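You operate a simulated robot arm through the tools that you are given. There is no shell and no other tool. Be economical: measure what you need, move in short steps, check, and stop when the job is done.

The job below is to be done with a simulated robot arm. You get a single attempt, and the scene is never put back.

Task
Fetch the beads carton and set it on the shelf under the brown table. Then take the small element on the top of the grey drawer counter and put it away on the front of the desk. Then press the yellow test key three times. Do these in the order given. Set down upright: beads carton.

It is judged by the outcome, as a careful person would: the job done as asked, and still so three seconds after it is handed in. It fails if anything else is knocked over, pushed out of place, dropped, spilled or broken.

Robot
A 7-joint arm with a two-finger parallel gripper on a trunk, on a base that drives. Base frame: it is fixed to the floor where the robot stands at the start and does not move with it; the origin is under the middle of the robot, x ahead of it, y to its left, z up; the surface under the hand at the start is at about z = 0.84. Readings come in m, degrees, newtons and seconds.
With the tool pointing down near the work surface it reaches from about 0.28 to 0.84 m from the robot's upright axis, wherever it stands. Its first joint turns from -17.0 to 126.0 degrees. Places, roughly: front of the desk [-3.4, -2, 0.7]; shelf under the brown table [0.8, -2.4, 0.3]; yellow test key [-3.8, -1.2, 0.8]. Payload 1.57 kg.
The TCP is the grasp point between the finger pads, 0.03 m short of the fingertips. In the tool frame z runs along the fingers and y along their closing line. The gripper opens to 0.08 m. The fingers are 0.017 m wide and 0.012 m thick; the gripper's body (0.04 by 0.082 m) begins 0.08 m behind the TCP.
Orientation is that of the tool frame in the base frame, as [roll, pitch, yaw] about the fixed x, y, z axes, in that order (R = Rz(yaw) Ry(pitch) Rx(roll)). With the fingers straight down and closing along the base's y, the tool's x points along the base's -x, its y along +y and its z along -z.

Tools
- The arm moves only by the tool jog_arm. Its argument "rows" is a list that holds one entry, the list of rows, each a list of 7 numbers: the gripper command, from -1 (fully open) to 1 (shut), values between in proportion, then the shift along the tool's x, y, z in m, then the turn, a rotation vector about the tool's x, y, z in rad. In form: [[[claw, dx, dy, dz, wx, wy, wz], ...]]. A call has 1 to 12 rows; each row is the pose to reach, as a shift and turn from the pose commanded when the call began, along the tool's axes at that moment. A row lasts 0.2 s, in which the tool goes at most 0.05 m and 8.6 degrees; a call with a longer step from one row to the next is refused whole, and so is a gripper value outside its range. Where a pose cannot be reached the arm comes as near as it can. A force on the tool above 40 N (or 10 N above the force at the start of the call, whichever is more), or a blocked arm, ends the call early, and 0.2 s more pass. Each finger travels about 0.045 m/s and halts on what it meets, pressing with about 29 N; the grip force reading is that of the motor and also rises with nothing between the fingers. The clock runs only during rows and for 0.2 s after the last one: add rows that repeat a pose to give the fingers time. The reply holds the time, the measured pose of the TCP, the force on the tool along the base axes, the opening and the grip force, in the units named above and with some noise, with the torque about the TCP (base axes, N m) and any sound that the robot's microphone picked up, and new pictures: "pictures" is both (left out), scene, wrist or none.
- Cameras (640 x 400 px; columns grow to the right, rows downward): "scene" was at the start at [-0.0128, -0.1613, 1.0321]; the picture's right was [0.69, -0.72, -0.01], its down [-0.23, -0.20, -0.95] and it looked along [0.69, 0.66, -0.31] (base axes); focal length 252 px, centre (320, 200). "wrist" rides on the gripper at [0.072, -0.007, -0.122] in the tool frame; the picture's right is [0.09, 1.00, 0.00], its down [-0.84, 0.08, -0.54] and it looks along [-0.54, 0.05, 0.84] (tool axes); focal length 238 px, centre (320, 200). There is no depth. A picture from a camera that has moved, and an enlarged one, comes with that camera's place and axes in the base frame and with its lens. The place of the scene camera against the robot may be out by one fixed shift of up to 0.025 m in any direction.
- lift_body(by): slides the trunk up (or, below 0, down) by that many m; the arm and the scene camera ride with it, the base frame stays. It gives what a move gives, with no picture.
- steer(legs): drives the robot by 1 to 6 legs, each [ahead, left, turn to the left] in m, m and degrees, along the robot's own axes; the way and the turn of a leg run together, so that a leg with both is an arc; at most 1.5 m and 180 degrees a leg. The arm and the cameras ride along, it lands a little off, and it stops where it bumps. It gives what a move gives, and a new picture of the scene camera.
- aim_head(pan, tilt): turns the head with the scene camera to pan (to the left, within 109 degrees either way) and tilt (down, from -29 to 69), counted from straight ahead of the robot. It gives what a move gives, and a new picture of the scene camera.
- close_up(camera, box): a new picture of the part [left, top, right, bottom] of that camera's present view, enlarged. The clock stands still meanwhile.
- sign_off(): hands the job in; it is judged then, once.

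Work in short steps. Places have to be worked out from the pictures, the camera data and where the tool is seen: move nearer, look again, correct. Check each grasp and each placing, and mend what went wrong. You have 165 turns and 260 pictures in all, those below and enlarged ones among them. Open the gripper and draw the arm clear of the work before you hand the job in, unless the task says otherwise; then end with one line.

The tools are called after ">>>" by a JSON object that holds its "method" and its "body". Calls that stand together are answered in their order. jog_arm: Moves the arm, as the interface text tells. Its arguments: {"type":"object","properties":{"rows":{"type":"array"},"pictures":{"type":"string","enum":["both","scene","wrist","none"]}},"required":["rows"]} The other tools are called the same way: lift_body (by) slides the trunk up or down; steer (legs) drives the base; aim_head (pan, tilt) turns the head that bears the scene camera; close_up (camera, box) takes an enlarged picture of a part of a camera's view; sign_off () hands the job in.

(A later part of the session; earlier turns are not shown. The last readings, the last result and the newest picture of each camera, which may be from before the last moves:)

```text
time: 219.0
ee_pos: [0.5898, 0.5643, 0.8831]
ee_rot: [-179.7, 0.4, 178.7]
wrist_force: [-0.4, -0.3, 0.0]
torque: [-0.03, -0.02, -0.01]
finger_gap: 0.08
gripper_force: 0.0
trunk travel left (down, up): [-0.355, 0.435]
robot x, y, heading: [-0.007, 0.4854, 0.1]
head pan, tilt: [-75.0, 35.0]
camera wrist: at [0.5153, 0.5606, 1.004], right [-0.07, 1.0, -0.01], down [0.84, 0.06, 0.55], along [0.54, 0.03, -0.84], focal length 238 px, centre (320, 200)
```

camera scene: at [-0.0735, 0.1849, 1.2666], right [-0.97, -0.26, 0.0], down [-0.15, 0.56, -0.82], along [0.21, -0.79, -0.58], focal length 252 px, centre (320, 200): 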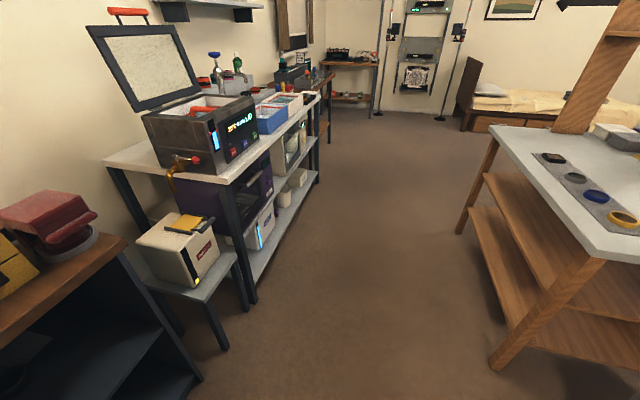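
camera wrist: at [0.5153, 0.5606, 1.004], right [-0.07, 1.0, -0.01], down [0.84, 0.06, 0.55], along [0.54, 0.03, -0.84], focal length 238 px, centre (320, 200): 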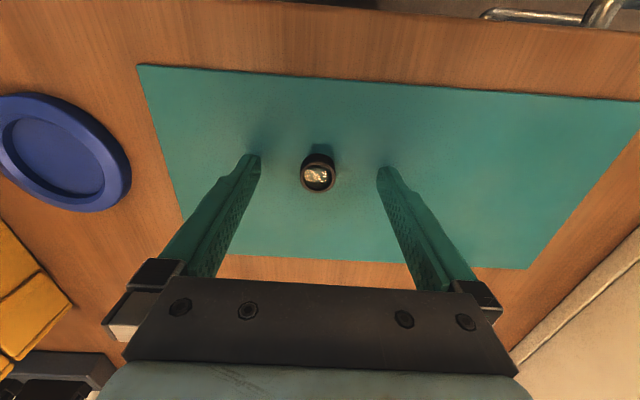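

>>> {"method": "jog_arm", "body": {"rows": [[[-1, 0, 0, 0.003, 0, 0, 0], [-1, 0, 0, 0.005, 0, 0, 0], [-1, 0, 0, 0.005, 0, 0, 0]]], "pictures": "none"}}

>>> {"method": "jog_arm", "body": {"rows": [[[1, 0, 0, 0, 0, 0, 0], [1, 0, 0, 0, 0, 0, 0], [1, 0, 0, 0, 0, 0, 0], [1, 0, 0, 0, 0, 0, 0], [1, 0, 0, 0, 0, 0, 0], [1, 0, 0, 0, 0, 0, 0]]], "pictures": "wrist"}}

```text
time: 219.8
ee_pos: [0.5896, 0.565, 0.8785]
ee_rot: [-179.7, 0.1, 178.8]
wrist_force: [0.2, 1.1, 0.1]
torque: [0.01, 0.01, -0.02]
finger_gap: 0.08
gripper_force: 0.0
trunk travel left (down, up): [-0.355, 0.435]
robot x, y, heading: [-0.0104, 0.4865, 0.0]
head pan, tilt: [-75.0, 35.0]
```

```text
time: 221.2
ee_pos: [0.5898, 0.5651, 0.8779]
ee_rot: [-179.6, 0.3, 178.7]
wrist_force: [0.1, -0.9, -0.9]
torque: [0.02, 0.0, 0.0]
finger_gap: 0.0218
gripper_force: 29.1
trunk travel left (down, up): [-0.355, 0.435]
robot x, y, heading: [-0.0125, 0.4846, -0.1]
head pan, tilt: [-75.0, 35.0]
camera wrist: at [0.5151, 0.5608, 0.9994], right [-0.07, 1.0, -0.01], down [0.84, 0.06, 0.55], along [0.54, 0.03, -0.84], focal length 238 px, centre (320, 200)
```

wrist: 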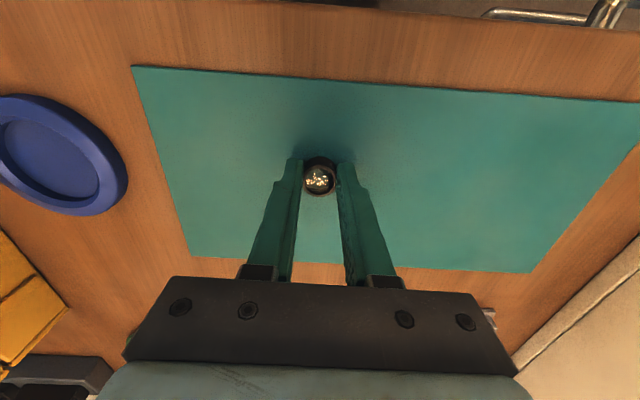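

Gripped at 22 mm. Lift with the trunk and verify.

>>> {"method": "lift_body", "body": {"by": 0.3}}

>>> {"method": "close_up", "body": {"camera": "wrist", "box": [160, 50, 480, 250]}}

```text
time: 224.2
ee_pos: [0.5896, 0.5661, 1.1781]
ee_rot: [-179.6, 0.3, 178.7]
wrist_force: [-0.1, -0.1, 0.3]
torque: [0.01, -0.01, 0.0]
finger_gap: 0.0215
gripper_force: 29.2
trunk travel left (down, up): [-0.655, 0.135]
robot x, y, heading: [-0.0061, 0.4862, -0.3]
head pan, tilt: [-75.0, 35.0]
```

```text
2.00 times, centred on (320, 150) of wrist
camera zoom: at [0.5151, 0.5608, 1.2993], right [-0.07, 1.0, -0.01], down [0.84, 0.06, 0.55], along [0.54, 0.03, -0.84], focal length 477 px, centre (320, 300)
```

zoom: 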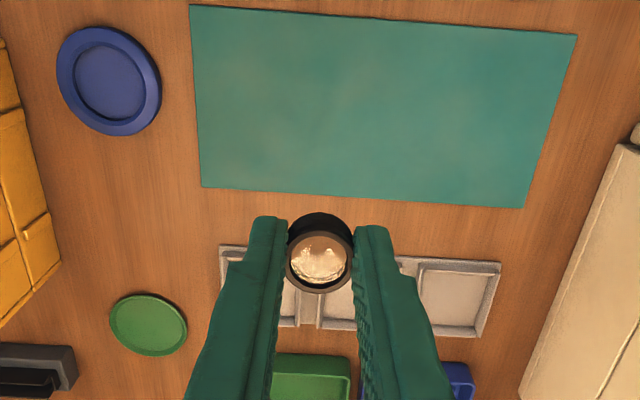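

Element held. Back off, turn, and take the known route down the corridor and west.

>>> {"method": "steer", "body": {"legs": [[-0.12, 0, 0], [0, 0, -90], [1.3, 0, 0], [1.35, 0, 0]]}}

```text
time: 241.7
ee_pos: [0.0008, -2.7493, 1.1773]
ee_rot: [-179.6, 0.3, 90.8]
wrist_force: [0.1, 0.8, -0.6]
torque: [-0.02, 0.0, 0.01]
finger_gap: 0.0228
gripper_force: 28.2
trunk travel left (down, up): [-0.655, 0.135]
robot x, y, heading: [-0.1004, -2.1537, -87.8]
head pan, tilt: [-75.0, 35.0]
camera scene: at [-0.4261, -2.0934, 1.2873], right [-0.3, 0.96, 0.0], down [0.55, 0.17, -0.82], along [-0.78, -0.24, -0.57], focal length 252 px, centre (320, 200)
```

scene: 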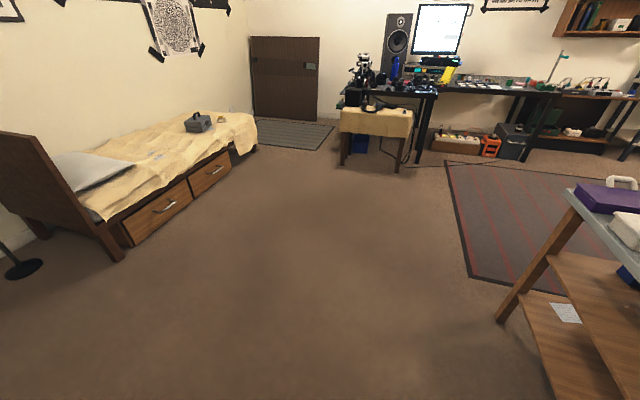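

Turn west and drive across to the desk area.

>>> {"method": "steer", "body": {"legs": [[0, 0, -92.2], [1.2, 0, 0], [0.8, 0, 0], [0, 0.0, 0]]}}

>>> {"method": "aim_head", "body": {"pan": -5, "tilt": 25}}

```text
time: 255.7
ee_pos: [-2.6684, -2.2418, 1.1762]
ee_rot: [-179.5, 0.2, -1.0]
wrist_force: [0.2, 0.3, 0.1]
torque: [-0.01, 0.0, -0.03]
finger_gap: 0.0229
gripper_force: 29.4
trunk travel left (down, up): [-0.655, 0.135]
robot x, y, heading: [-2.0684, -2.1624, -179.5]
head pan, tilt: [-75.0, 35.0]
camera scene: at [-2.0232, -1.8296, 1.2873], right [0.96, 0.26, 0.0], down [0.15, -0.55, -0.82], along [-0.22, 0.79, -0.57], focal length 252 px, centre (320, 200)
```

scene: 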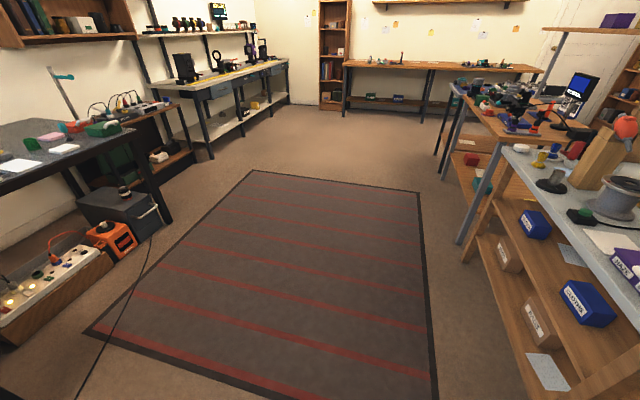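

```text
time: 257.1
ee_pos: [-2.6693, -2.2423, 1.1776]
ee_rot: [-179.6, 0.2, -1.1]
wrist_force: [0.4, 0.0, -1.0]
torque: [-0.03, 0.01, 0.02]
finger_gap: 0.0231
gripper_force: 28.8
trunk travel left (down, up): [-0.655, 0.135]
robot x, y, heading: [-2.0706, -2.1602, -179.6]
head pan, tilt: [-5.0, 25.0]
camera scene: at [-2.0917, -1.907, 1.303], right [0.08, 1.0, 0.0], down [0.42, -0.03, -0.91], along [-0.9, 0.07, -0.42], focal length 252 px, centre (320, 200)
```

scene: 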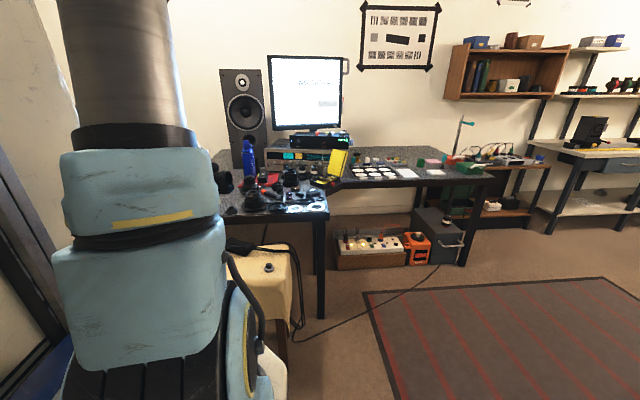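

The L-shaped dark desk is ahead. Shift right and zoom in on its front area.

>>> {"method": "steer", "body": {"legs": [[0, 0.35, 0]]}}

>>> {"method": "close_up", "body": {"camera": "scene", "box": [200, 130, 520, 330]}}

```text
time: 259.4
ee_pos: [-2.6669, -2.6023, 1.1771]
ee_rot: [-179.7, 0.2, -0.9]
wrist_force: [0.1, 0.6, -1.2]
torque: [0.01, 0.02, 0.0]
finger_gap: 0.0229
gripper_force: 28.9
trunk travel left (down, up): [-0.655, 0.135]
robot x, y, heading: [-2.0669, -2.5179, -179.8]
head pan, tilt: [-5.0, 25.0]
camera scene: at [-2.0898, -2.2653, 1.3031], right [0.08, 1.0, 0.0], down [0.42, -0.03, -0.91], along [-0.9, 0.07, -0.42], focal length 252 px, centre (320, 200)
```

scene: 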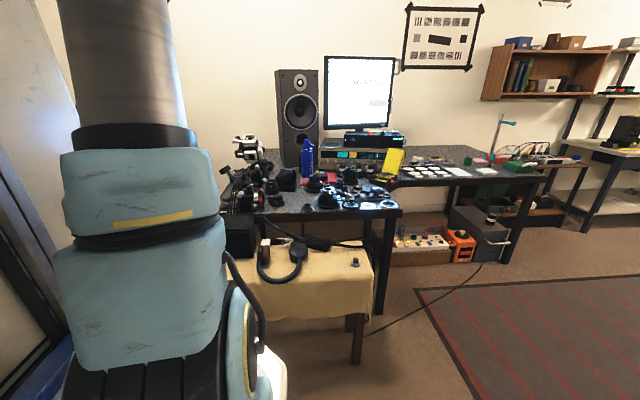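

```text
2.00 times, centred on (360, 230) of scene
camera zoom: at [-2.0898, -2.2653, 1.3031], right [0.08, 1.0, 0.0], down [0.42, -0.03, -0.91], along [-0.9, 0.07, -0.42], focal length 503 px, centre (240, 140)
```

zoom: 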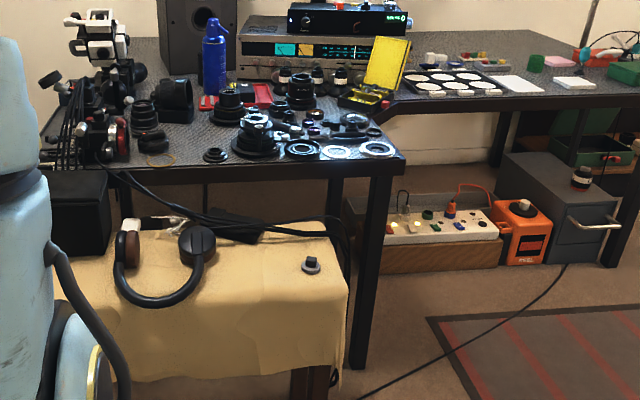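

Front edge of the desk is x≈−3.15 (y −2.5…−1.77), with rings on it and a stool in front. I'll approach from the right of the stool: shift to y≈−1.42 and go ahead.

>>> {"method": "steer", "body": {"legs": [[0, -1.08, 0], [0.6, 0, 0]]}}

>>> {"method": "aim_head", "body": {"pan": 20, "tilt": 35}}

```text
time: 268.1
ee_pos: [-3.3079, -1.5493, 1.1776]
ee_rot: [-179.6, 0.3, 0.9]
wrist_force: [-0.3, 0.0, 0.3]
torque: [0.02, 0.05, -0.01]
finger_gap: 0.0228
gripper_force: 29.1
trunk travel left (down, up): [-0.655, 0.135]
robot x, y, heading: [-2.7112, -1.445, -177.9]
head pan, tilt: [-5.0, 25.0]
camera scene: at [-2.7408, -1.1944, 1.3031], right [0.05, 1.0, 0.0], down [0.42, -0.02, -0.91], along [-0.91, 0.04, -0.42], focal length 252 px, centre (320, 200)
```

scene: 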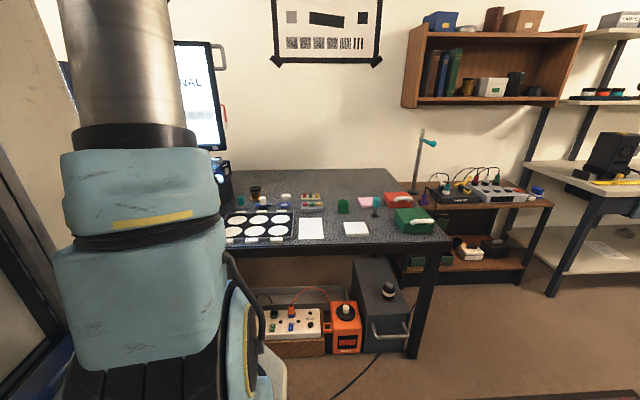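

```text
time: 269.0
ee_pos: [-3.3079, -1.5489, 1.1764]
ee_rot: [-179.6, 0.2, 0.9]
wrist_force: [0.7, 0.6, -0.1]
torque: [0.01, 0.01, -0.01]
finger_gap: 0.0227
gripper_force: 29.2
trunk travel left (down, up): [-0.655, 0.135]
robot x, y, heading: [-2.7148, -1.4459, -177.9]
head pan, tilt: [20.0, 35.0]
camera scene: at [-2.7303, -1.2321, 1.2873], right [-0.38, 0.93, 0.0], down [0.53, 0.22, -0.82], along [-0.76, -0.31, -0.57], focal length 252 px, centre (320, 200)
```

scene: 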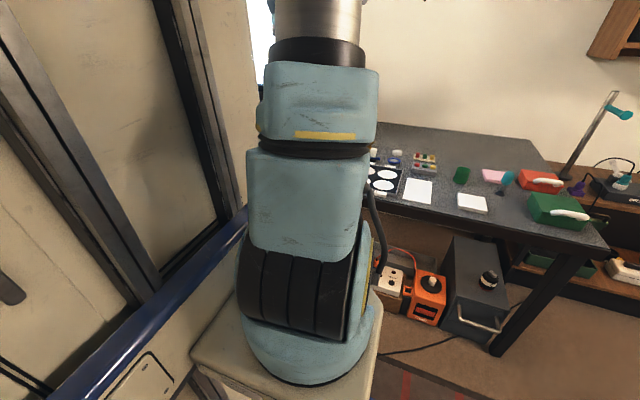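

Now bring the arm left over the desk front (0.36 m) to view it with the wrist camera.

>>> {"method": "jog_arm", "body": {"rows": [[[1, 0, 0.045, 0, 0, 0, 0], [1, 0, 0.09, 0, 0, 0, 0], [1, 0, 0.135, 0, 0, 0, 0], [1, 0, 0.18, 0, 0, 0, 0], [1, 0, 0.225, 0, 0, 0, 0], [1, 0, 0.27, 0, 0, 0, 0], [1, 0, 0.315, 0, 0, 0, 0], [1, 0, 0.36, 0, 0, 0, 0], [1, 0, 0.36, 0, 0, 0, 0]]], "pictures": "wrist"}}

```text
time: 271.0
ee_pos: [-3.2911, -1.7936, 1.1589]
ee_rot: [-179.6, 0.3, 0.8]
wrist_force: [0.8, -0.7, -0.2]
torque: [0.0, 0.01, 0.01]
finger_gap: 0.0232
gripper_force: 29.1
out of reach, approached as far as the arm can: row 6, 7, 8, 9
trunk travel left (down, up): [-0.655, 0.135]
robot x, y, heading: [-2.7112, -1.4427, -177.6]
head pan, tilt: [20.0, 35.0]
camera wrist: at [-3.2206, -1.7871, 1.2808], right [0.11, -0.99, -0.01], down [-0.83, -0.09, 0.55], along [-0.54, -0.05, -0.84], focal length 238 px, centre (320, 200)
```

wrist: 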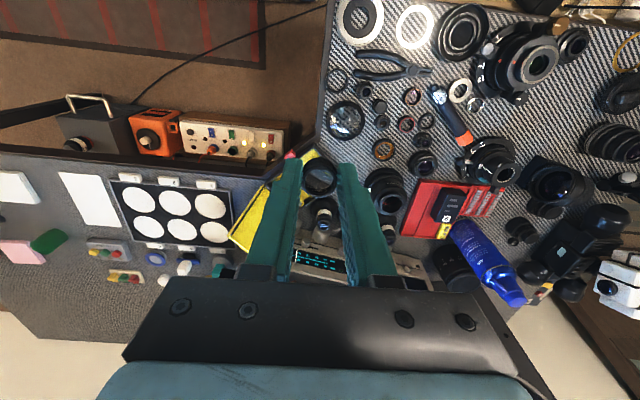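

Excellent overhead view of the desk front. Zoom in to find a free spot.

>>> {"method": "close_up", "body": {"camera": "wrist", "box": [310, 0, 550, 150]}}

>>> {"method": "close_up", "body": {"camera": "wrist", "box": [440, 0, 640, 200]}}

```text
2.67 times, centred on (430, 75) of wrist
camera zoom: at [-3.2206, -1.7871, 1.2808], right [0.11, -0.99, -0.01], down [-0.83, -0.09, 0.55], along [-0.54, -0.05, -0.84], focal length 636 px, centre (27, 533)
```

zoom: 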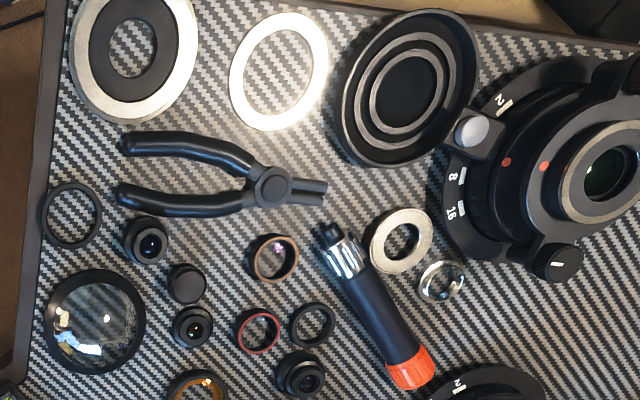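

```text
2.00 times, centred on (540, 100) of wrist
camera zoom: at [-3.2206, -1.7871, 1.2808], right [0.11, -0.99, -0.01], down [-0.83, -0.09, 0.55], along [-0.54, -0.05, -0.84], focal length 477 px, centre (-120, 400)
```

zoom: 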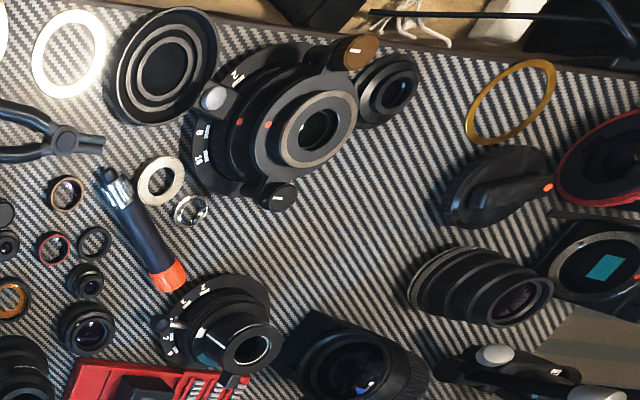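

Several gaps. Let me zoom on the nearer part (lower rows) too.

>>> {"method": "close_up", "body": {"camera": "wrist", "box": [310, 80, 470, 240]}}

>>> {"method": "aim_head", "body": {"pan": 60, "tilt": 30}}

```text
2.50 times, centred on (390, 160) of wrist
camera zoom: at [-3.2206, -1.7871, 1.2808], right [0.11, -0.99, -0.01], down [-0.83, -0.09, 0.55], along [-0.54, -0.05, -0.84], focal length 596 px, centre (145, 300)
```

zoom: 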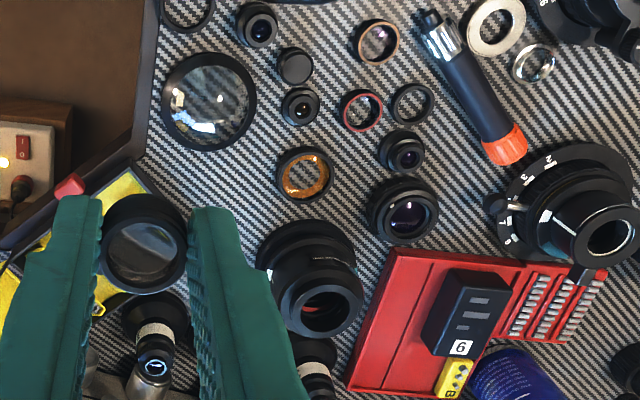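

```text
time: 272.1
ee_pos: [-3.2911, -1.7942, 1.1592]
ee_rot: [-179.7, 0.1, 0.9]
wrist_force: [-0.5, 0.1, -0.7]
torque: [0.0, 0.02, -0.03]
finger_gap: 0.023
gripper_force: 29.3
trunk travel left (down, up): [-0.655, 0.135]
robot x, y, heading: [-2.7114, -1.4449, -177.8]
head pan, tilt: [60.0, 30.0]
camera scene: at [-2.691, -1.2789, 1.2951], right [-0.88, 0.47, 0.0], down [0.23, 0.44, -0.87], along [-0.4, -0.77, -0.5], focal length 252 px, centre (320, 200)
```

scene: 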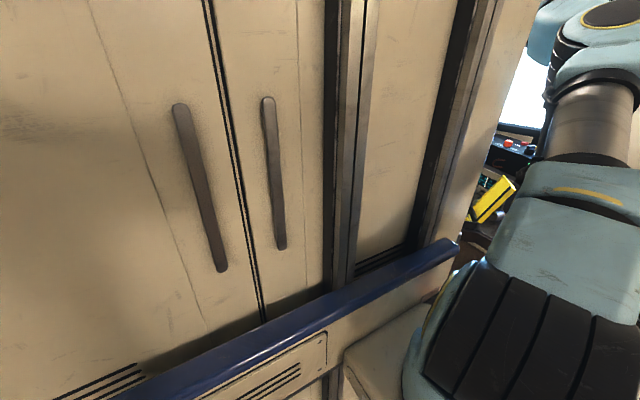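

A good free patch lies at ≈(−3.42, −1.88) on the desk front, between the disc lens and the orange ring. I'll rotate the wrist with the arm swing to regain reach and see.

>>> {"method": "jog_arm", "body": {"rows": [[[1, 0, -0.027, 0, 0, 0, -0.14], [1, -0.02, -0.027, 0, 0, 0, -0.28], [1, -0.05, -0.027, 0, 0, 0, -0.42], [1, -0.05, -0.027, 0, 0, 0, -0.42]]], "pictures": "none"}}

```text
time: 273.1
ee_pos: [-3.3374, -1.7705, 1.1567]
ee_rot: [-179.6, 0.1, 25.1]
wrist_force: [-0.1, -0.3, 0.4]
torque: [0.01, 0.01, -0.03]
finger_gap: 0.0233
gripper_force: 28.5
trunk travel left (down, up): [-0.655, 0.135]
robot x, y, heading: [-2.7095, -1.4451, -177.6]
head pan, tilt: [60.0, 30.0]
```

Reach regained. Continue to the target above the free patch.

>>> {"method": "jog_arm", "body": {"rows": [[[1, -0.031, 0.016, 0, 0, 0, 0], [1, -0.0625, 0.032, 0, 0, 0, 0], [1, -0.094, 0.048, 0, 0, 0, 0], [1, -0.125, 0.0645, 0, 0, 0, 0], [1, -0.125, 0.0645, 0, 0, 0, 0]]], "pictures": "wrist"}}

```text
time: 274.3
ee_pos: [-3.3649, -1.7728, 1.1399]
ee_rot: [-179.6, 0.1, 25.0]
wrist_force: [0.2, 0.0, -0.5]
torque: [0.02, 0.01, 0.0]
finger_gap: 0.0227
gripper_force: 28.6
out of reach, approached as far as the arm can: row 1, 2, 3, 4, 5
trunk travel left (down, up): [-0.655, 0.135]
robot x, y, heading: [-2.7125, -1.4468, -177.8]
head pan, tilt: [60.0, 30.0]
camera wrist: at [-3.304, -1.7372, 1.2626], right [0.5, -0.86, -0.01], down [-0.72, -0.43, 0.54], along [-0.47, -0.27, -0.84], focal length 238 px, centre (320, 200)
```

wrist: 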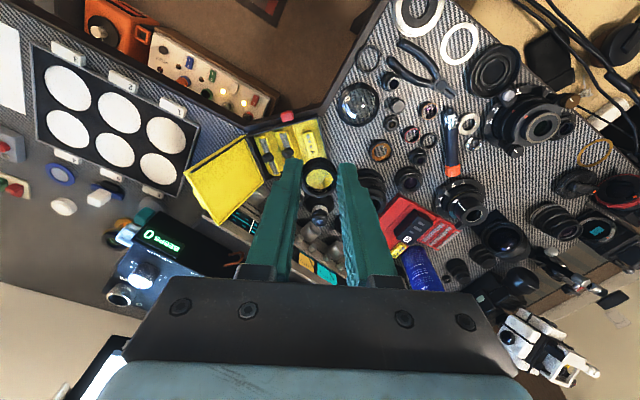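

Reach is limited at this height; the shoulder is low, so going lower should extend it. Move to above the patch while descending to z≈0.98.

>>> {"method": "jog_arm", "body": {"rows": [[[1, -0.018, 0.014, 0.03, 0, 0, 0], [1, -0.038, 0.028, 0.065, 0, 0, 0], [1, -0.058, 0.043, 0.1, 0, 0, 0], [1, -0.078, 0.058, 0.13, 0, 0, 0], [1, -0.0987, 0.0741, 0.16, 0, 0, 0], [1, -0.0987, 0.0741, 0.16, 0, 0, 0]]], "pictures": "wrist"}}

```text
time: 275.7
ee_pos: [-3.4195, -1.7894, 0.9561]
ee_rot: [-179.6, 0.1, 24.8]
wrist_force: [0.1, 0.2, -0.4]
torque: [-0.03, -0.03, -0.02]
finger_gap: 0.0229
gripper_force: 28.9
out of reach, approached as far as the arm can: row 1, 2, 3, 4, 5, 6
trunk travel left (down, up): [-0.655, 0.135]
robot x, y, heading: [-2.7128, -1.4486, -177.6]
head pan, tilt: [60.0, 30.0]
camera wrist: at [-3.3588, -1.7538, 1.0782], right [0.5, -0.86, -0.01], down [-0.72, -0.42, 0.54], along [-0.47, -0.27, -0.84], focal length 238 px, centre (320, 200)
```

wrist: 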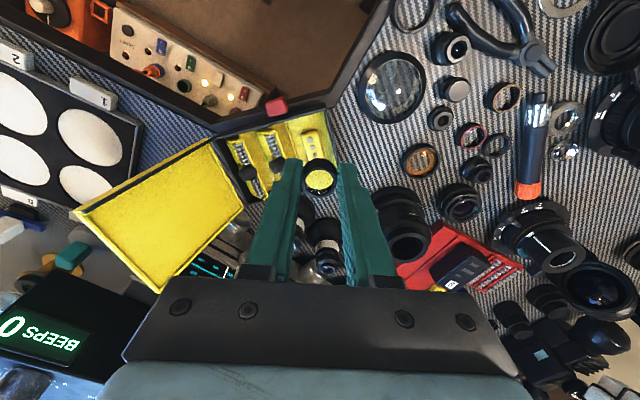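

Now at (−3.42, −1.79). The rest (0.09 m in −y) I'll do with the base, which has room.

>>> {"method": "steer", "body": {"legs": [[0, 0.092, 0]]}}

>>> {"method": "close_up", "body": {"camera": "wrist", "box": [200, 30, 520, 230]}}

```text
time: 276.8
ee_pos: [-3.4144, -1.8844, 0.9581]
ee_rot: [-179.6, 0.1, 25.1]
wrist_force: [-0.3, 0.0, -0.4]
torque: [0.0, 0.0, 0.02]
finger_gap: 0.0229
gripper_force: 29.2
trunk travel left (down, up): [-0.655, 0.135]
robot x, y, heading: [-2.7108, -1.5415, -177.8]
head pan, tilt: [60.0, 30.0]
camera scene: at [-2.6874, -1.3724, 1.2951], right [-0.89, 0.46, 0.0], down [0.23, 0.44, -0.87], along [-0.4, -0.77, -0.5], focal length 252 px, centre (320, 200)
```

scene: 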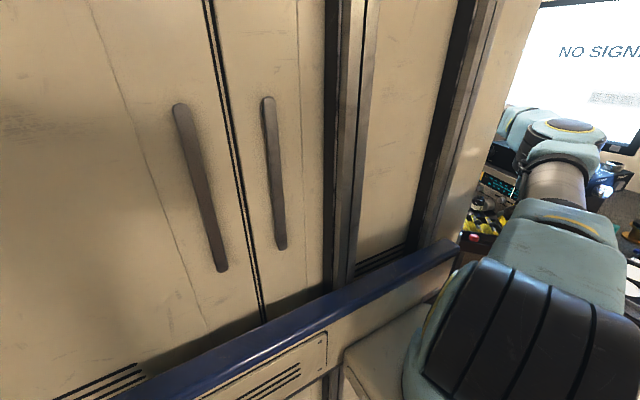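

```text
2.00 times, centred on (360, 130) of wrist
camera zoom: at [-3.3539, -1.8484, 1.0796], right [0.5, -0.86, -0.01], down [-0.72, -0.43, 0.54], along [-0.47, -0.27, -0.84], focal length 477 px, centre (240, 340)
```

zoom: 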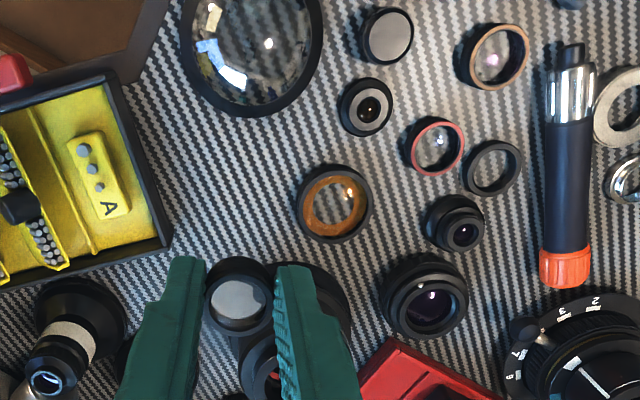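

Free patch confirmed under the hand; shift 1 cm toward −x and descend to z≈0.83.

>>> {"method": "jog_arm", "body": {"rows": [[[1, -0.009, -0.004, 0, 0, 0, 0], [1, -0.009, -0.004, 0.04, 0, 0, 0], [1, -0.009, -0.004, 0.08, 0, 0, 0], [1, -0.009, -0.004, 0.115, 0, 0, 0], [1, -0.009, -0.004, 0.115, 0, 0, 0]]], "pictures": "wrist"}}

```text
time: 278.0
ee_pos: [-3.4273, -1.8834, 0.8399]
ee_rot: [-179.7, 0.2, 24.9]
wrist_force: [-0.4, -0.6, 0.1]
torque: [0.02, -0.02, -0.03]
finger_gap: 0.0228
gripper_force: 29.2
out of reach, approached as far as the arm can: row 1, 2
trunk travel left (down, up): [-0.655, 0.135]
robot x, y, heading: [-2.7048, -1.5416, -177.7]
head pan, tilt: [60.0, 30.0]
camera wrist: at [-3.366, -1.8482, 0.9624], right [0.5, -0.86, -0.01], down [-0.72, -0.42, 0.54], along [-0.47, -0.27, -0.84], focal length 238 px, centre (320, 200)
```

wrist: 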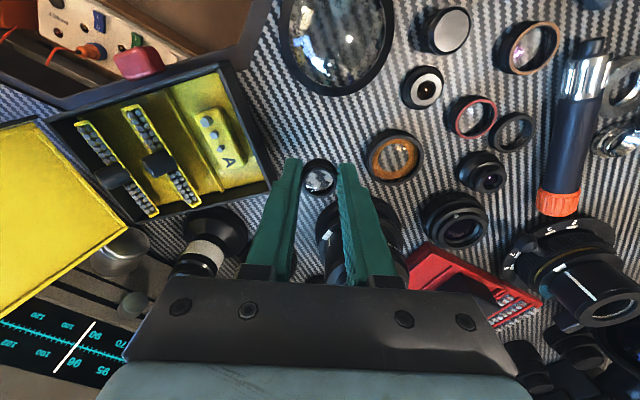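

Clearances fine. Descend 35 mm, then feel for contact.

>>> {"method": "jog_arm", "body": {"rows": [[[1, 0, -0.003, 0.02, 0, 0, 0], [1, 0, -0.003, 0.035, 0, 0, 0], [1, 0, -0.003, 0.035, 0, 0, 0]]], "pictures": "wrist"}}

```text
time: 278.8
ee_pos: [-3.4294, -1.8807, 0.8071]
ee_rot: [-179.5, 0.2, 25.0]
wrist_force: [0.2, -0.3, -0.3]
torque: [0.0, -0.01, 0.0]
finger_gap: 0.0226
gripper_force: 29.3
trunk travel left (down, up): [-0.655, 0.135]
robot x, y, heading: [-2.7059, -1.5429, -177.6]
head pan, tilt: [60.0, 30.0]
camera wrist: at [-3.3677, -1.8458, 0.9292], right [0.5, -0.86, -0.01], down [-0.72, -0.43, 0.54], along [-0.47, -0.27, -0.84], focal length 238 px, centre (320, 200)
```

wrist: 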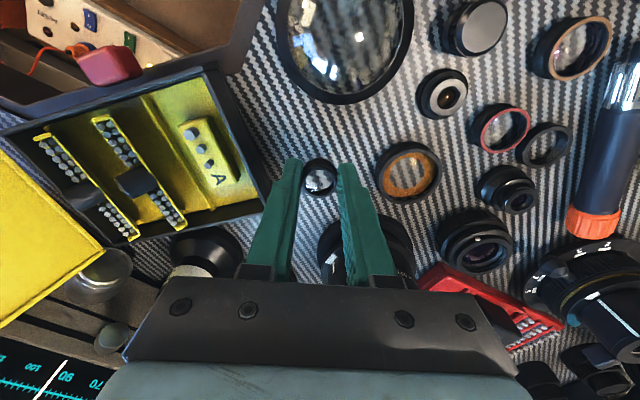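

>>> {"method": "jog_arm", "body": {"rows": [[[1, 0, 0, 0.004, 0, 0, 0], [1, 0, 0, 0.008, 0, 0, 0], [1, 0, 0, 0.012, 0, 0, 0], [1, 0, 0, 0.012, 0, 0, 0]]], "pictures": "none"}}

>>> {"method": "jog_arm", "body": {"rows": [[[1, 0, 0, 0.003, 0, 0, 0], [1, 0, 0, 0.006, 0, 0, 0], [1, 0, 0, 0.006, 0, 0, 0]]], "pictures": "wrist"}}

```text
time: 279.8
ee_pos: [-3.4285, -1.8812, 0.7947]
ee_rot: [-179.6, 0.1, 25.0]
wrist_force: [-0.5, 0.6, 0.1]
torque: [0.01, 0.03, -0.03]
finger_gap: 0.0229
gripper_force: 28.9
trunk travel left (down, up): [-0.655, 0.135]
robot x, y, heading: [-2.7087, -1.5459, -178.1]
head pan, tilt: [60.0, 30.0]
```

```text
time: 280.6
ee_pos: [-3.4276, -1.881, 0.7902]
ee_rot: [-179.6, 0.1, 25.0]
wrist_force: [0.1, 0.8, 0.0]
torque: [-0.01, -0.03, -0.01]
finger_gap: 0.0227
gripper_force: 28.7
trunk travel left (down, up): [-0.655, 0.135]
robot x, y, heading: [-2.7071, -1.542, -178.0]
head pan, tilt: [60.0, 30.0]
camera wrist: at [-3.3655, -1.8452, 0.9122], right [0.5, -0.86, -0.01], down [-0.72, -0.43, 0.54], along [-0.47, -0.27, -0.84], focal length 238 px, centre (320, 200)
```

wrist: 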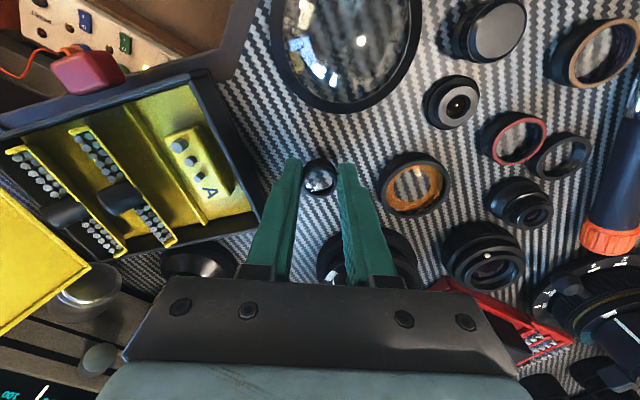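

>>> {"method": "jog_arm", "body": {"rows": [[[1, 0, 0, 0.003, 0, 0, 0], [1, 0, 0, 0.006, 0, 0, 0], [1, 0, 0, 0.006, 0, 0, 0]]], "pictures": "none"}}

>>> {"method": "jog_arm", "body": {"rows": [[[1, 0, 0, 0.003, 0, 0, 0], [1, 0, 0, 0.005, 0, 0, 0], [1, 0, 0, 0.005, 0, 0, 0]]], "pictures": "none"}}

>>> {"method": "close_up", "body": {"camera": "wrist", "box": [240, 100, 440, 225]}}

```text
time: 281.4
ee_pos: [-3.4261, -1.8811, 0.7832]
ee_rot: [-179.6, 0.1, 25.1]
wrist_force: [-0.6, 0.3, 0.6]
torque: [0.02, -0.01, -0.01]
finger_gap: 0.0229
gripper_force: 28.8
trunk travel left (down, up): [-0.655, 0.135]
robot x, y, heading: [-2.7092, -1.5415, -177.9]
head pan, tilt: [60.0, 30.0]
```

```text
time: 282.2
ee_pos: [-3.4269, -1.8798, 0.7781]
ee_rot: [-179.6, 0.2, 25.0]
wrist_force: [-0.4, -0.1, 0.1]
torque: [-0.01, -0.01, 0.0]
finger_gap: 0.023
gripper_force: 29.2
trunk travel left (down, up): [-0.655, 0.135]
robot x, y, heading: [-2.706, -1.5403, -177.7]
head pan, tilt: [60.0, 30.0]
```

```text
3.20 times, centred on (340, 162) of wrist
camera zoom: at [-3.3654, -1.8448, 0.8999], right [0.5, -0.86, -0.01], down [-0.72, -0.43, 0.54], along [-0.47, -0.27, -0.84], focal length 763 px, centre (256, 320)
```

zoom: 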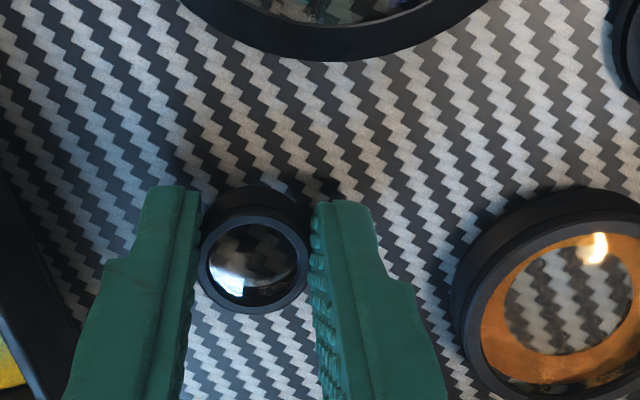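

Very close to the surface now. A few more millimetres.

>>> {"method": "jog_arm", "body": {"rows": [[[1, 0, 0, 0.003, 0, 0, 0], [1, 0, 0, 0.003, 0, 0, 0]]], "pictures": "none"}}

>>> {"method": "jog_arm", "body": {"rows": [[[1, 0, 0, 0.003, 0, 0, 0], [1, 0, 0, 0.003, 0, 0, 0]]], "pictures": "none"}}

```text
time: 282.8
ee_pos: [-3.4259, -1.8808, 0.7739]
ee_rot: [-179.7, 0.2, 25.0]
wrist_force: [-0.3, 0.0, 1.1]
torque: [-0.02, 0.01, -0.02]
finger_gap: 0.023
gripper_force: 28.7
trunk travel left (down, up): [-0.655, 0.135]
robot x, y, heading: [-2.7122, -1.5403, -177.8]
head pan, tilt: [60.0, 30.0]
```

```text
time: 283.4
ee_pos: [-3.4275, -1.881, 0.7729]
ee_rot: [-179.7, 0.5, 24.9]
wrist_force: [-1.5, 1.3, 17.7]
torque: [-0.06, 0.17, 0.02]
finger_gap: 0.023
gripper_force: 28.7
trunk travel left (down, up): [-0.655, 0.135]
robot x, y, heading: [-2.7042, -1.541, -177.8]
head pan, tilt: [60.0, 30.0]
```

Contact. Open slightly (to ~36 mm, to spare neighbours), then rise straight up.

>>> {"method": "jog_arm", "body": {"rows": [[[0.1, 0, 0, -0.001, 0, 0, 0], [0.1, 0, 0, -0.001, 0, 0, 0], [0.1, 0, 0, -0.001, 0, 0, 0], [0.1, 0, 0, -0.02, 0, 0, 0], [0.1, 0, 0, -0.06, 0, 0, 0], [0.1, 0, 0, -0.1, 0, 0, 0], [0.1, 0, 0, -0.14, 0, 0, 0], [0.1, 0, 0, -0.17, 0, 0, 0]]], "pictures": "wrist"}}

```text
time: 285.2
ee_pos: [-3.433, -1.8739, 0.9484]
ee_rot: [-179.6, 0.1, 24.8]
wrist_force: [-0.9, 0.1, -0.4]
torque: [0.01, 0.0, 0.0]
finger_gap: 0.036
gripper_force: 0.1
out of reach, approached as far as the arm can: row 8
trunk travel left (down, up): [-0.655, 0.135]
robot x, y, heading: [-2.7086, -1.5401, -177.8]
head pan, tilt: [60.0, 30.0]
camera wrist: at [-3.3707, -1.8389, 1.0695], right [0.5, -0.86, -0.01], down [-0.72, -0.43, 0.54], along [-0.47, -0.27, -0.84], focal length 238 px, centre (320, 200)
```

wrist: 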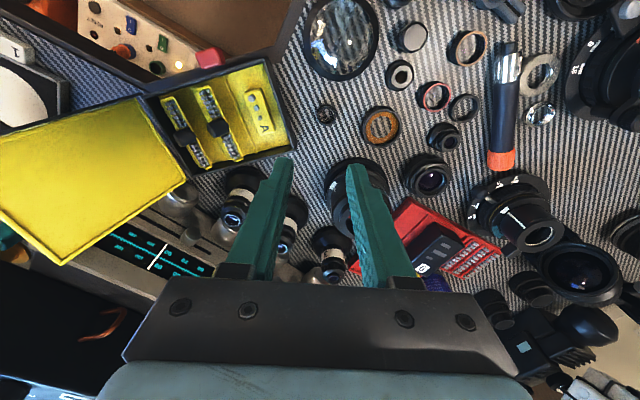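

The element stands on the desk front with neighbours untouched. Pull the arm in and up, then view the key area.

>>> {"method": "jog_arm", "body": {"rows": [[[0.1, 0.03, 0, -0.03, 0, 0, 0], [0.1, 0.06, 0, -0.06, 0, 0, 0], [0.1, 0.09, 0, -0.09, 0, 0, 0], [0.1, 0.12, 0, -0.12, 0, 0, 0], [0.5, 0.15, 0, -0.15, 0, 0, 0], [1, 0.18, 0, -0.18, 0, 0, 0], [1, 0.2, 0, -0.2, 0, 0, 0]]], "pictures": "none"}}

>>> {"method": "steer", "body": {"legs": [[-0.1, 0, 0], [0, -0.35, -2.2]]}}

>>> {"method": "aim_head", "body": {"pan": -5, "tilt": 30}}

>>> {"method": "close_up", "body": {"camera": "scene", "box": [200, 100, 440, 250]}}

```text
time: 286.8
ee_pos: [-3.2528, -1.7883, 1.137]
ee_rot: [-179.7, -0.5, 24.6]
wrist_force: [0.5, -0.4, -1.0]
torque: [-0.03, 0.03, 0.01]
finger_gap: 0.0
gripper_force: 17.9
trunk travel left (down, up): [-0.655, 0.135]
robot x, y, heading: [-2.7065, -1.543, -177.8]
head pan, tilt: [60.0, 30.0]
```

```text
time: 289.9
ee_pos: [-3.1669, -1.4145, 1.1379]
ee_rot: [-179.8, -0.2, 23.2]
wrist_force: [-0.6, 0.0, -0.2]
torque: [-0.02, -0.01, -0.01]
finger_gap: 0.0
gripper_force: 21.0
trunk travel left (down, up): [-0.655, 0.135]
robot x, y, heading: [-2.617, -1.1821, -179.3]
head pan, tilt: [60.0, 30.0]
camera scene: at [-2.5964, -1.0116, 1.2951], right [-0.87, 0.49, 0.0], down [0.25, 0.43, -0.87], along [-0.42, -0.76, -0.5], focal length 252 px, centre (320, 200)
```

scene: 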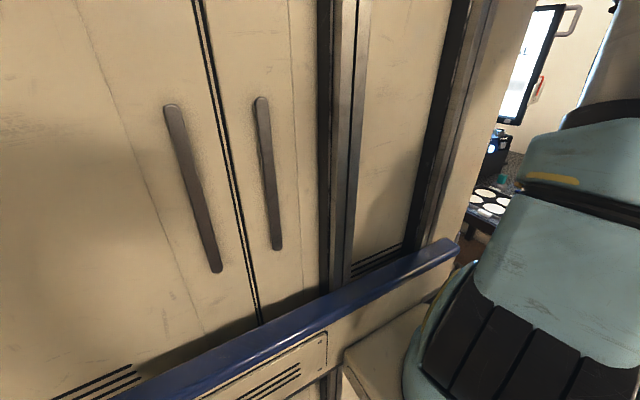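

```text
time: 291.2
ee_pos: [-3.1666, -1.4141, 1.1391]
ee_rot: [-179.8, -0.2, 23.1]
wrist_force: [2.0, -0.3, 0.6]
torque: [0.0, 0.02, -0.01]
finger_gap: 0.0
gripper_force: 20.7
trunk travel left (down, up): [-0.655, 0.135]
robot x, y, heading: [-2.6199, -1.1822, -179.3]
head pan, tilt: [-5.0, 30.0]
camera scene: at [-2.6417, -0.9259, 1.2947], right [0.08, 1.0, 0.0], down [0.5, -0.04, -0.86], along [-0.86, 0.06, -0.5], focal length 252 px, centre (320, 200)
```

scene: 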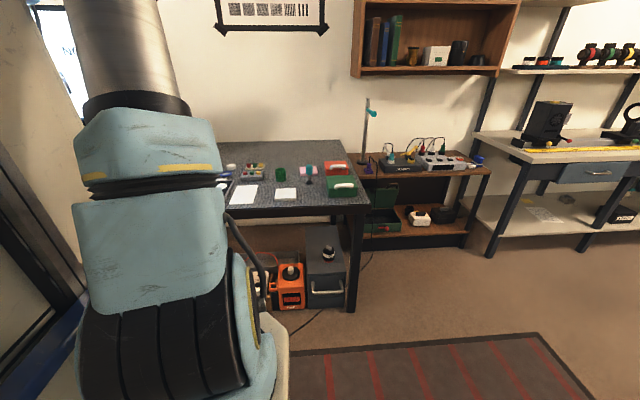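

```text
2.67 times, centred on (320, 175) of scene
camera zoom: at [-2.6417, -0.9259, 1.2947], right [0.08, 1.0, 0.0], down [0.5, -0.04, -0.86], along [-0.86, 0.06, -0.5], focal length 671 px, centre (320, 267)
```

zoom: 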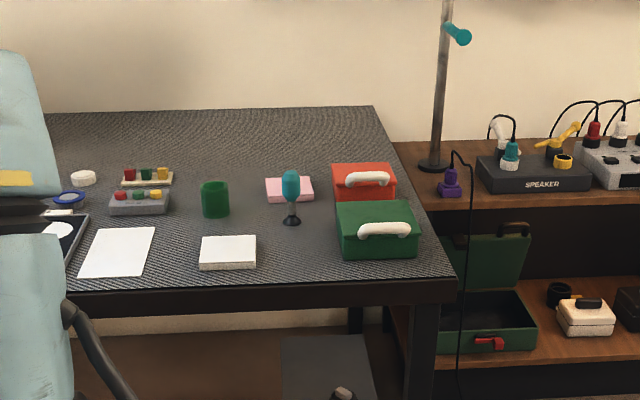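

Two strips each with red/green/yellow keys. Zoom in tightly to find the "test" one.

>>> {"method": "close_up", "body": {"camera": "scene", "box": [235, 155, 275, 185]}}

>>> {"method": "close_up", "body": {"camera": "wrist", "box": [0, 0, 640, 400]}}

```text
13.33 times, centred on (255, 170) of scene
camera zoom: at [-2.6417, -0.9259, 1.2947], right [0.08, 1.0, 0.0], down [0.5, -0.04, -0.86], along [-0.86, 0.06, -0.5], focal length 3354 px, centre (1187, 600)
```

zoom: 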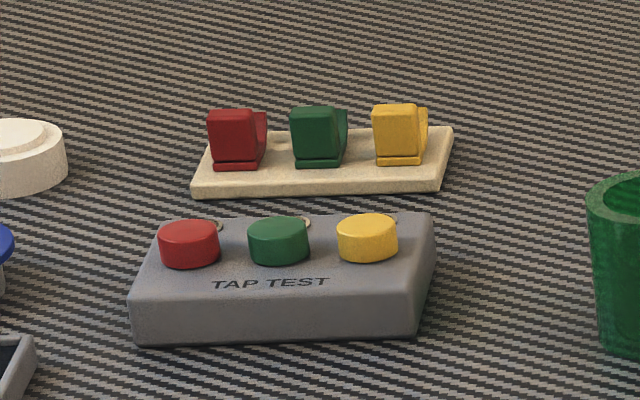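

```text
1.00 times, centred on (320, 200) of wrist (not enlarged: the box is as wide or as high as the picture)
camera zoom: at [-3.1054, -1.3799, 1.2611], right [0.48, -0.88, 0.0], down [-0.74, -0.4, 0.54], along [-0.47, -0.25, -0.84], focal length 238 px, centre (320, 200)
```

zoom: 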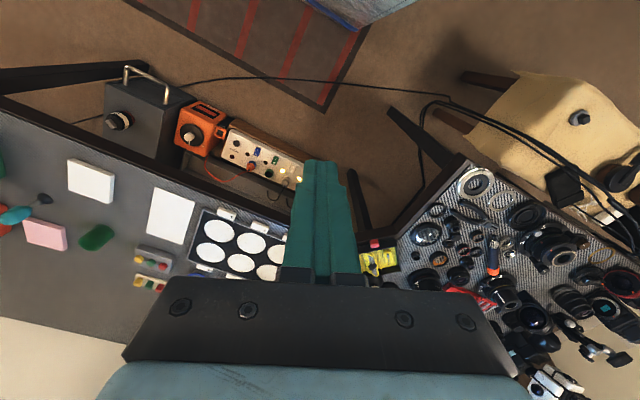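

It's the TAP TEST box; its yellow button is near (−3.81, −1.15). Centre the arm ahead (fingers closed) and drive up to the desk.

>>> {"method": "jog_arm", "body": {"rows": [[[1, 0.017, -0.04, 0, 0, 0, 0.067], [1, 0.034, -0.08, 0, 0, 0, 0.133], [1, 0.051, -0.12, 0, 0, 0, 0.2], [1, 0.068, -0.16, 0, 0, 0, 0.267], [1, 0.084, -0.2, 0, 0, 0, 0.333], [1, 0.101, -0.239, 0, 0, 0, 0.4]]], "pictures": "none"}}

>>> {"method": "steer", "body": {"legs": [[0.42, 0, 0]]}}

>>> {"method": "close_up", "body": {"camera": "wrist", "box": [0, 0, 640, 400]}}

```text
time: 292.6
ee_pos: [-3.1652, -1.1538, 1.1409]
ee_rot: [-179.7, 0.0, 0.3]
wrist_force: [0.3, -0.7, -0.3]
torque: [0.01, 0.01, 0.01]
finger_gap: 0.0
gripper_force: 22.0
trunk travel left (down, up): [-0.655, 0.135]
robot x, y, heading: [-2.6179, -1.1772, -179.6]
head pan, tilt: [-5.0, 30.0]
```

```text
time: 295.2
ee_pos: [-3.577, -1.1497, 1.1416]
ee_rot: [-179.7, 0.2, -0.2]
wrist_force: [-0.3, -0.5, 0.7]
torque: [0.02, -0.01, 0.01]
finger_gap: 0.0
gripper_force: 20.7
trunk travel left (down, up): [-0.655, 0.135]
robot x, y, heading: [-3.0258, -1.1829, 179.6]
head pan, tilt: [-5.0, 30.0]
camera scene: at [-3.0455, -0.9297, 1.2951], right [0.09, 1.0, 0.0], down [0.5, -0.04, -0.87], along [-0.86, 0.08, -0.5], focal length 252 px, centre (320, 200)
```

scene: 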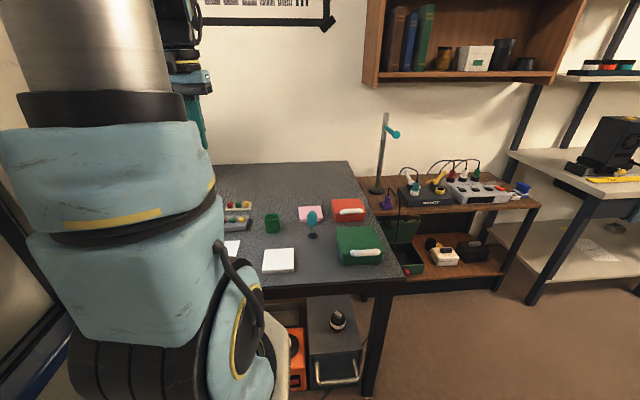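

```text
1.00 times, centred on (320, 200) of wrist (not enlarged: the box is as wide or as high as the picture)
camera zoom: at [-3.5054, -1.1442, 1.2634], right [0.09, -1.0, -0.01], down [-0.84, -0.08, 0.54], along [-0.54, -0.04, -0.84], focal length 238 px, centre (320, 200)
```

zoom: 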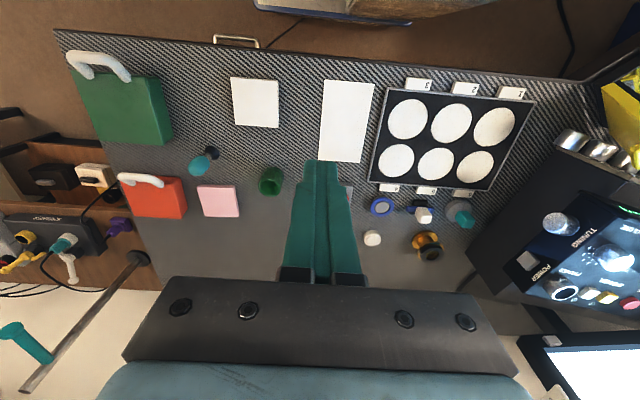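

The button is hidden by the fingers. Offset 8 cm sideways while moving forward and down to see it.

>>> {"method": "jog_arm", "body": {"rows": [[[1, -0.025, -0.016, 0.035, 0, 0, 0], [1, -0.05, -0.032, 0.07, 0, 0, 0], [1, -0.075, -0.048, 0.105, 0, 0, 0], [1, -0.1, -0.064, 0.14, 0, 0, 0], [1, -0.12, -0.08, 0.17, 0, 0, 0], [1, -0.12, -0.08, 0.17, 0, 0, 0]]], "pictures": "wrist"}}

```text
time: 296.6
ee_pos: [-3.6952, -1.0681, 0.9707]
ee_rot: [-179.7, 0.1, -0.3]
wrist_force: [1.1, 0.3, -0.1]
torque: [0.0, 0.01, -0.01]
finger_gap: 0.0
gripper_force: 21.1
trunk travel left (down, up): [-0.655, 0.135]
robot x, y, heading: [-3.0271, -1.1833, 180.0]
head pan, tilt: [-5.0, 30.0]
camera wrist: at [-3.6257, -1.0628, 1.0927], right [0.09, -1.0, -0.01], down [-0.84, -0.08, 0.54], along [-0.54, -0.04, -0.84], focal length 238 px, centre (320, 200)
```

wrist: 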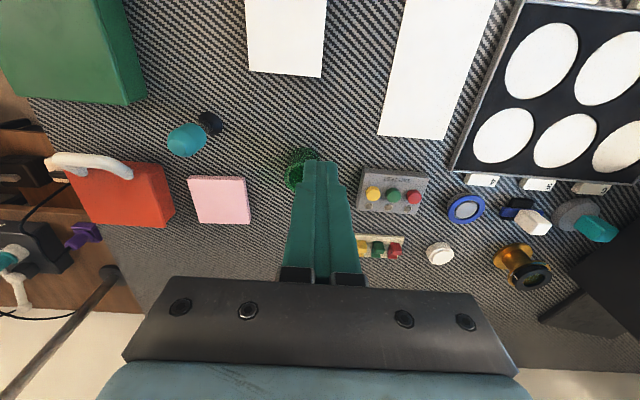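

Yellow button resolved at ≈(−3.805, −1.157). Drive 6 cm ahead and then refine before going above it.

>>> {"method": "steer", "body": {"legs": [[0.06, 0, 0]]}}

>>> {"method": "close_up", "body": {"camera": "wrist", "box": [300, 60, 460, 160]}}

```text
time: 297.5
ee_pos: [-3.756, -1.0672, 0.9722]
ee_rot: [-179.8, 0.2, -0.4]
wrist_force: [-0.5, -0.1, -0.7]
torque: [0.0, -0.01, 0.01]
finger_gap: 0.0001
gripper_force: 21.3
trunk travel left (down, up): [-0.655, 0.135]
robot x, y, heading: [-3.0884, -1.1843, 179.9]
head pan, tilt: [-5.0, 30.0]
camera scene: at [-3.1058, -0.9297, 1.2951], right [0.09, 1.0, 0.0], down [0.5, -0.04, -0.87], along [-0.86, 0.08, -0.5], focal length 252 px, centre (320, 200)
```

scene: 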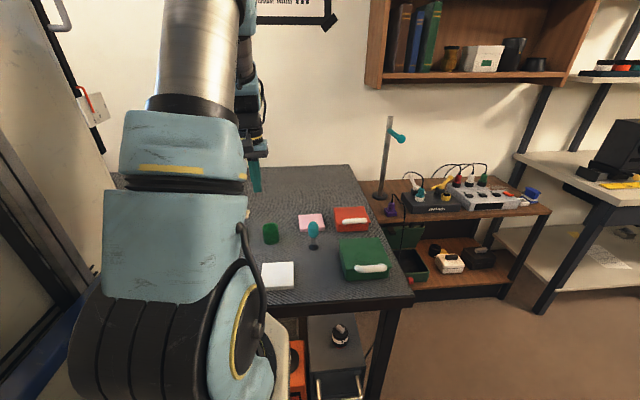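

```text
4.00 times, centred on (380, 110) of wrist
camera zoom: at [-3.686, -1.0626, 1.093], right [0.09, -1.0, -0.01], down [-0.84, -0.07, 0.54], along [-0.54, -0.04, -0.84], focal length 953 px, centre (80, 560)
```

zoom: 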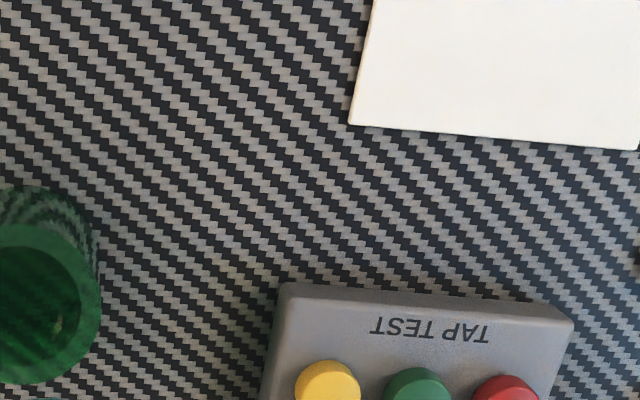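

Button top ≈(−3.804, −1.156, 0.788). Move directly above and down to 2 cm clearance.

>>> {"method": "jog_arm", "body": {"rows": [[[1, -0.02, 0.04, 0, 0, 0, 0], [1, -0.0475, 0.08, 0, 0, 0, 0], [1, -0.0475, 0.0885, 0.03, 0, 0, 0], [1, -0.0475, 0.0885, 0.075, 0, 0, 0], [1, -0.0475, 0.0885, 0.12, 0, 0, 0], [1, -0.0475, 0.0885, 0.133, 0, 0, 0], [1, -0.0475, 0.0885, 0.133, 0, 0, 0]]], "pictures": "wrist"}}

```text
time: 299.1
ee_pos: [-3.8074, -1.1591, 0.8385]
ee_rot: [-179.6, 0.1, -0.4]
wrist_force: [-0.1, -0.4, 0.2]
torque: [-0.02, 0.01, -0.01]
finger_gap: 0.0
gripper_force: 21.0
trunk travel left (down, up): [-0.655, 0.135]
robot x, y, heading: [-3.0898, -1.1815, 179.7]
head pan, tilt: [-5.0, 30.0]
camera wrist: at [-3.7359, -1.1538, 0.9601], right [0.09, -1.0, -0.01], down [-0.84, -0.07, 0.54], along [-0.54, -0.04, -0.84], focal length 238 px, centre (320, 200)
```

wrist: 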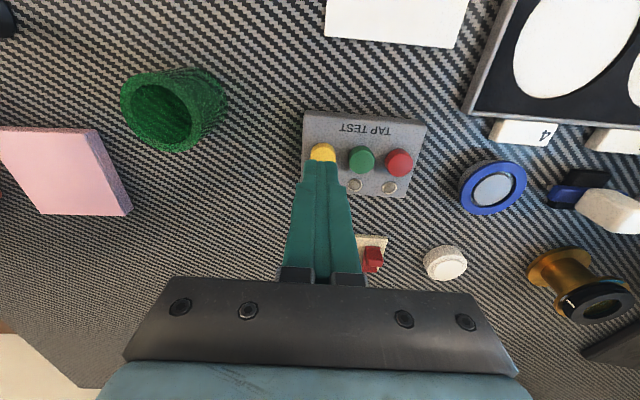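

Centred. Press once: descend gently ~26 mm and return.

>>> {"method": "jog_arm", "body": {"rows": [[[1, 0.003, -0.003, 0.012, 0, 0, 0], [1, 0.003, -0.003, 0.02, 0, 0, 0], [1, 0.003, -0.003, 0.024, 0, 0, 0], [1, 0.003, -0.003, 0.024, 0, 0, 0], [1, 0.003, -0.003, 0.01, 0, 0, 0], [1, 0.003, -0.003, 0, 0, 0, 0], [1, 0.003, -0.003, 0, 0, 0, 0]]], "pictures": "none"}}

```text
time: 300.7
ee_pos: [-3.8037, -1.1519, 0.837]
ee_rot: [-179.7, 0.1, -0.4]
wrist_force: [0.7, -0.6, 1.0]
torque: [0.0, 0.03, -0.02]
finger_gap: 0.0
gripper_force: 21.2
trunk travel left (down, up): [-0.655, 0.135]
robot x, y, heading: [-3.0887, -1.179, 180.1]
head pan, tilt: [-5.0, 30.0]
```

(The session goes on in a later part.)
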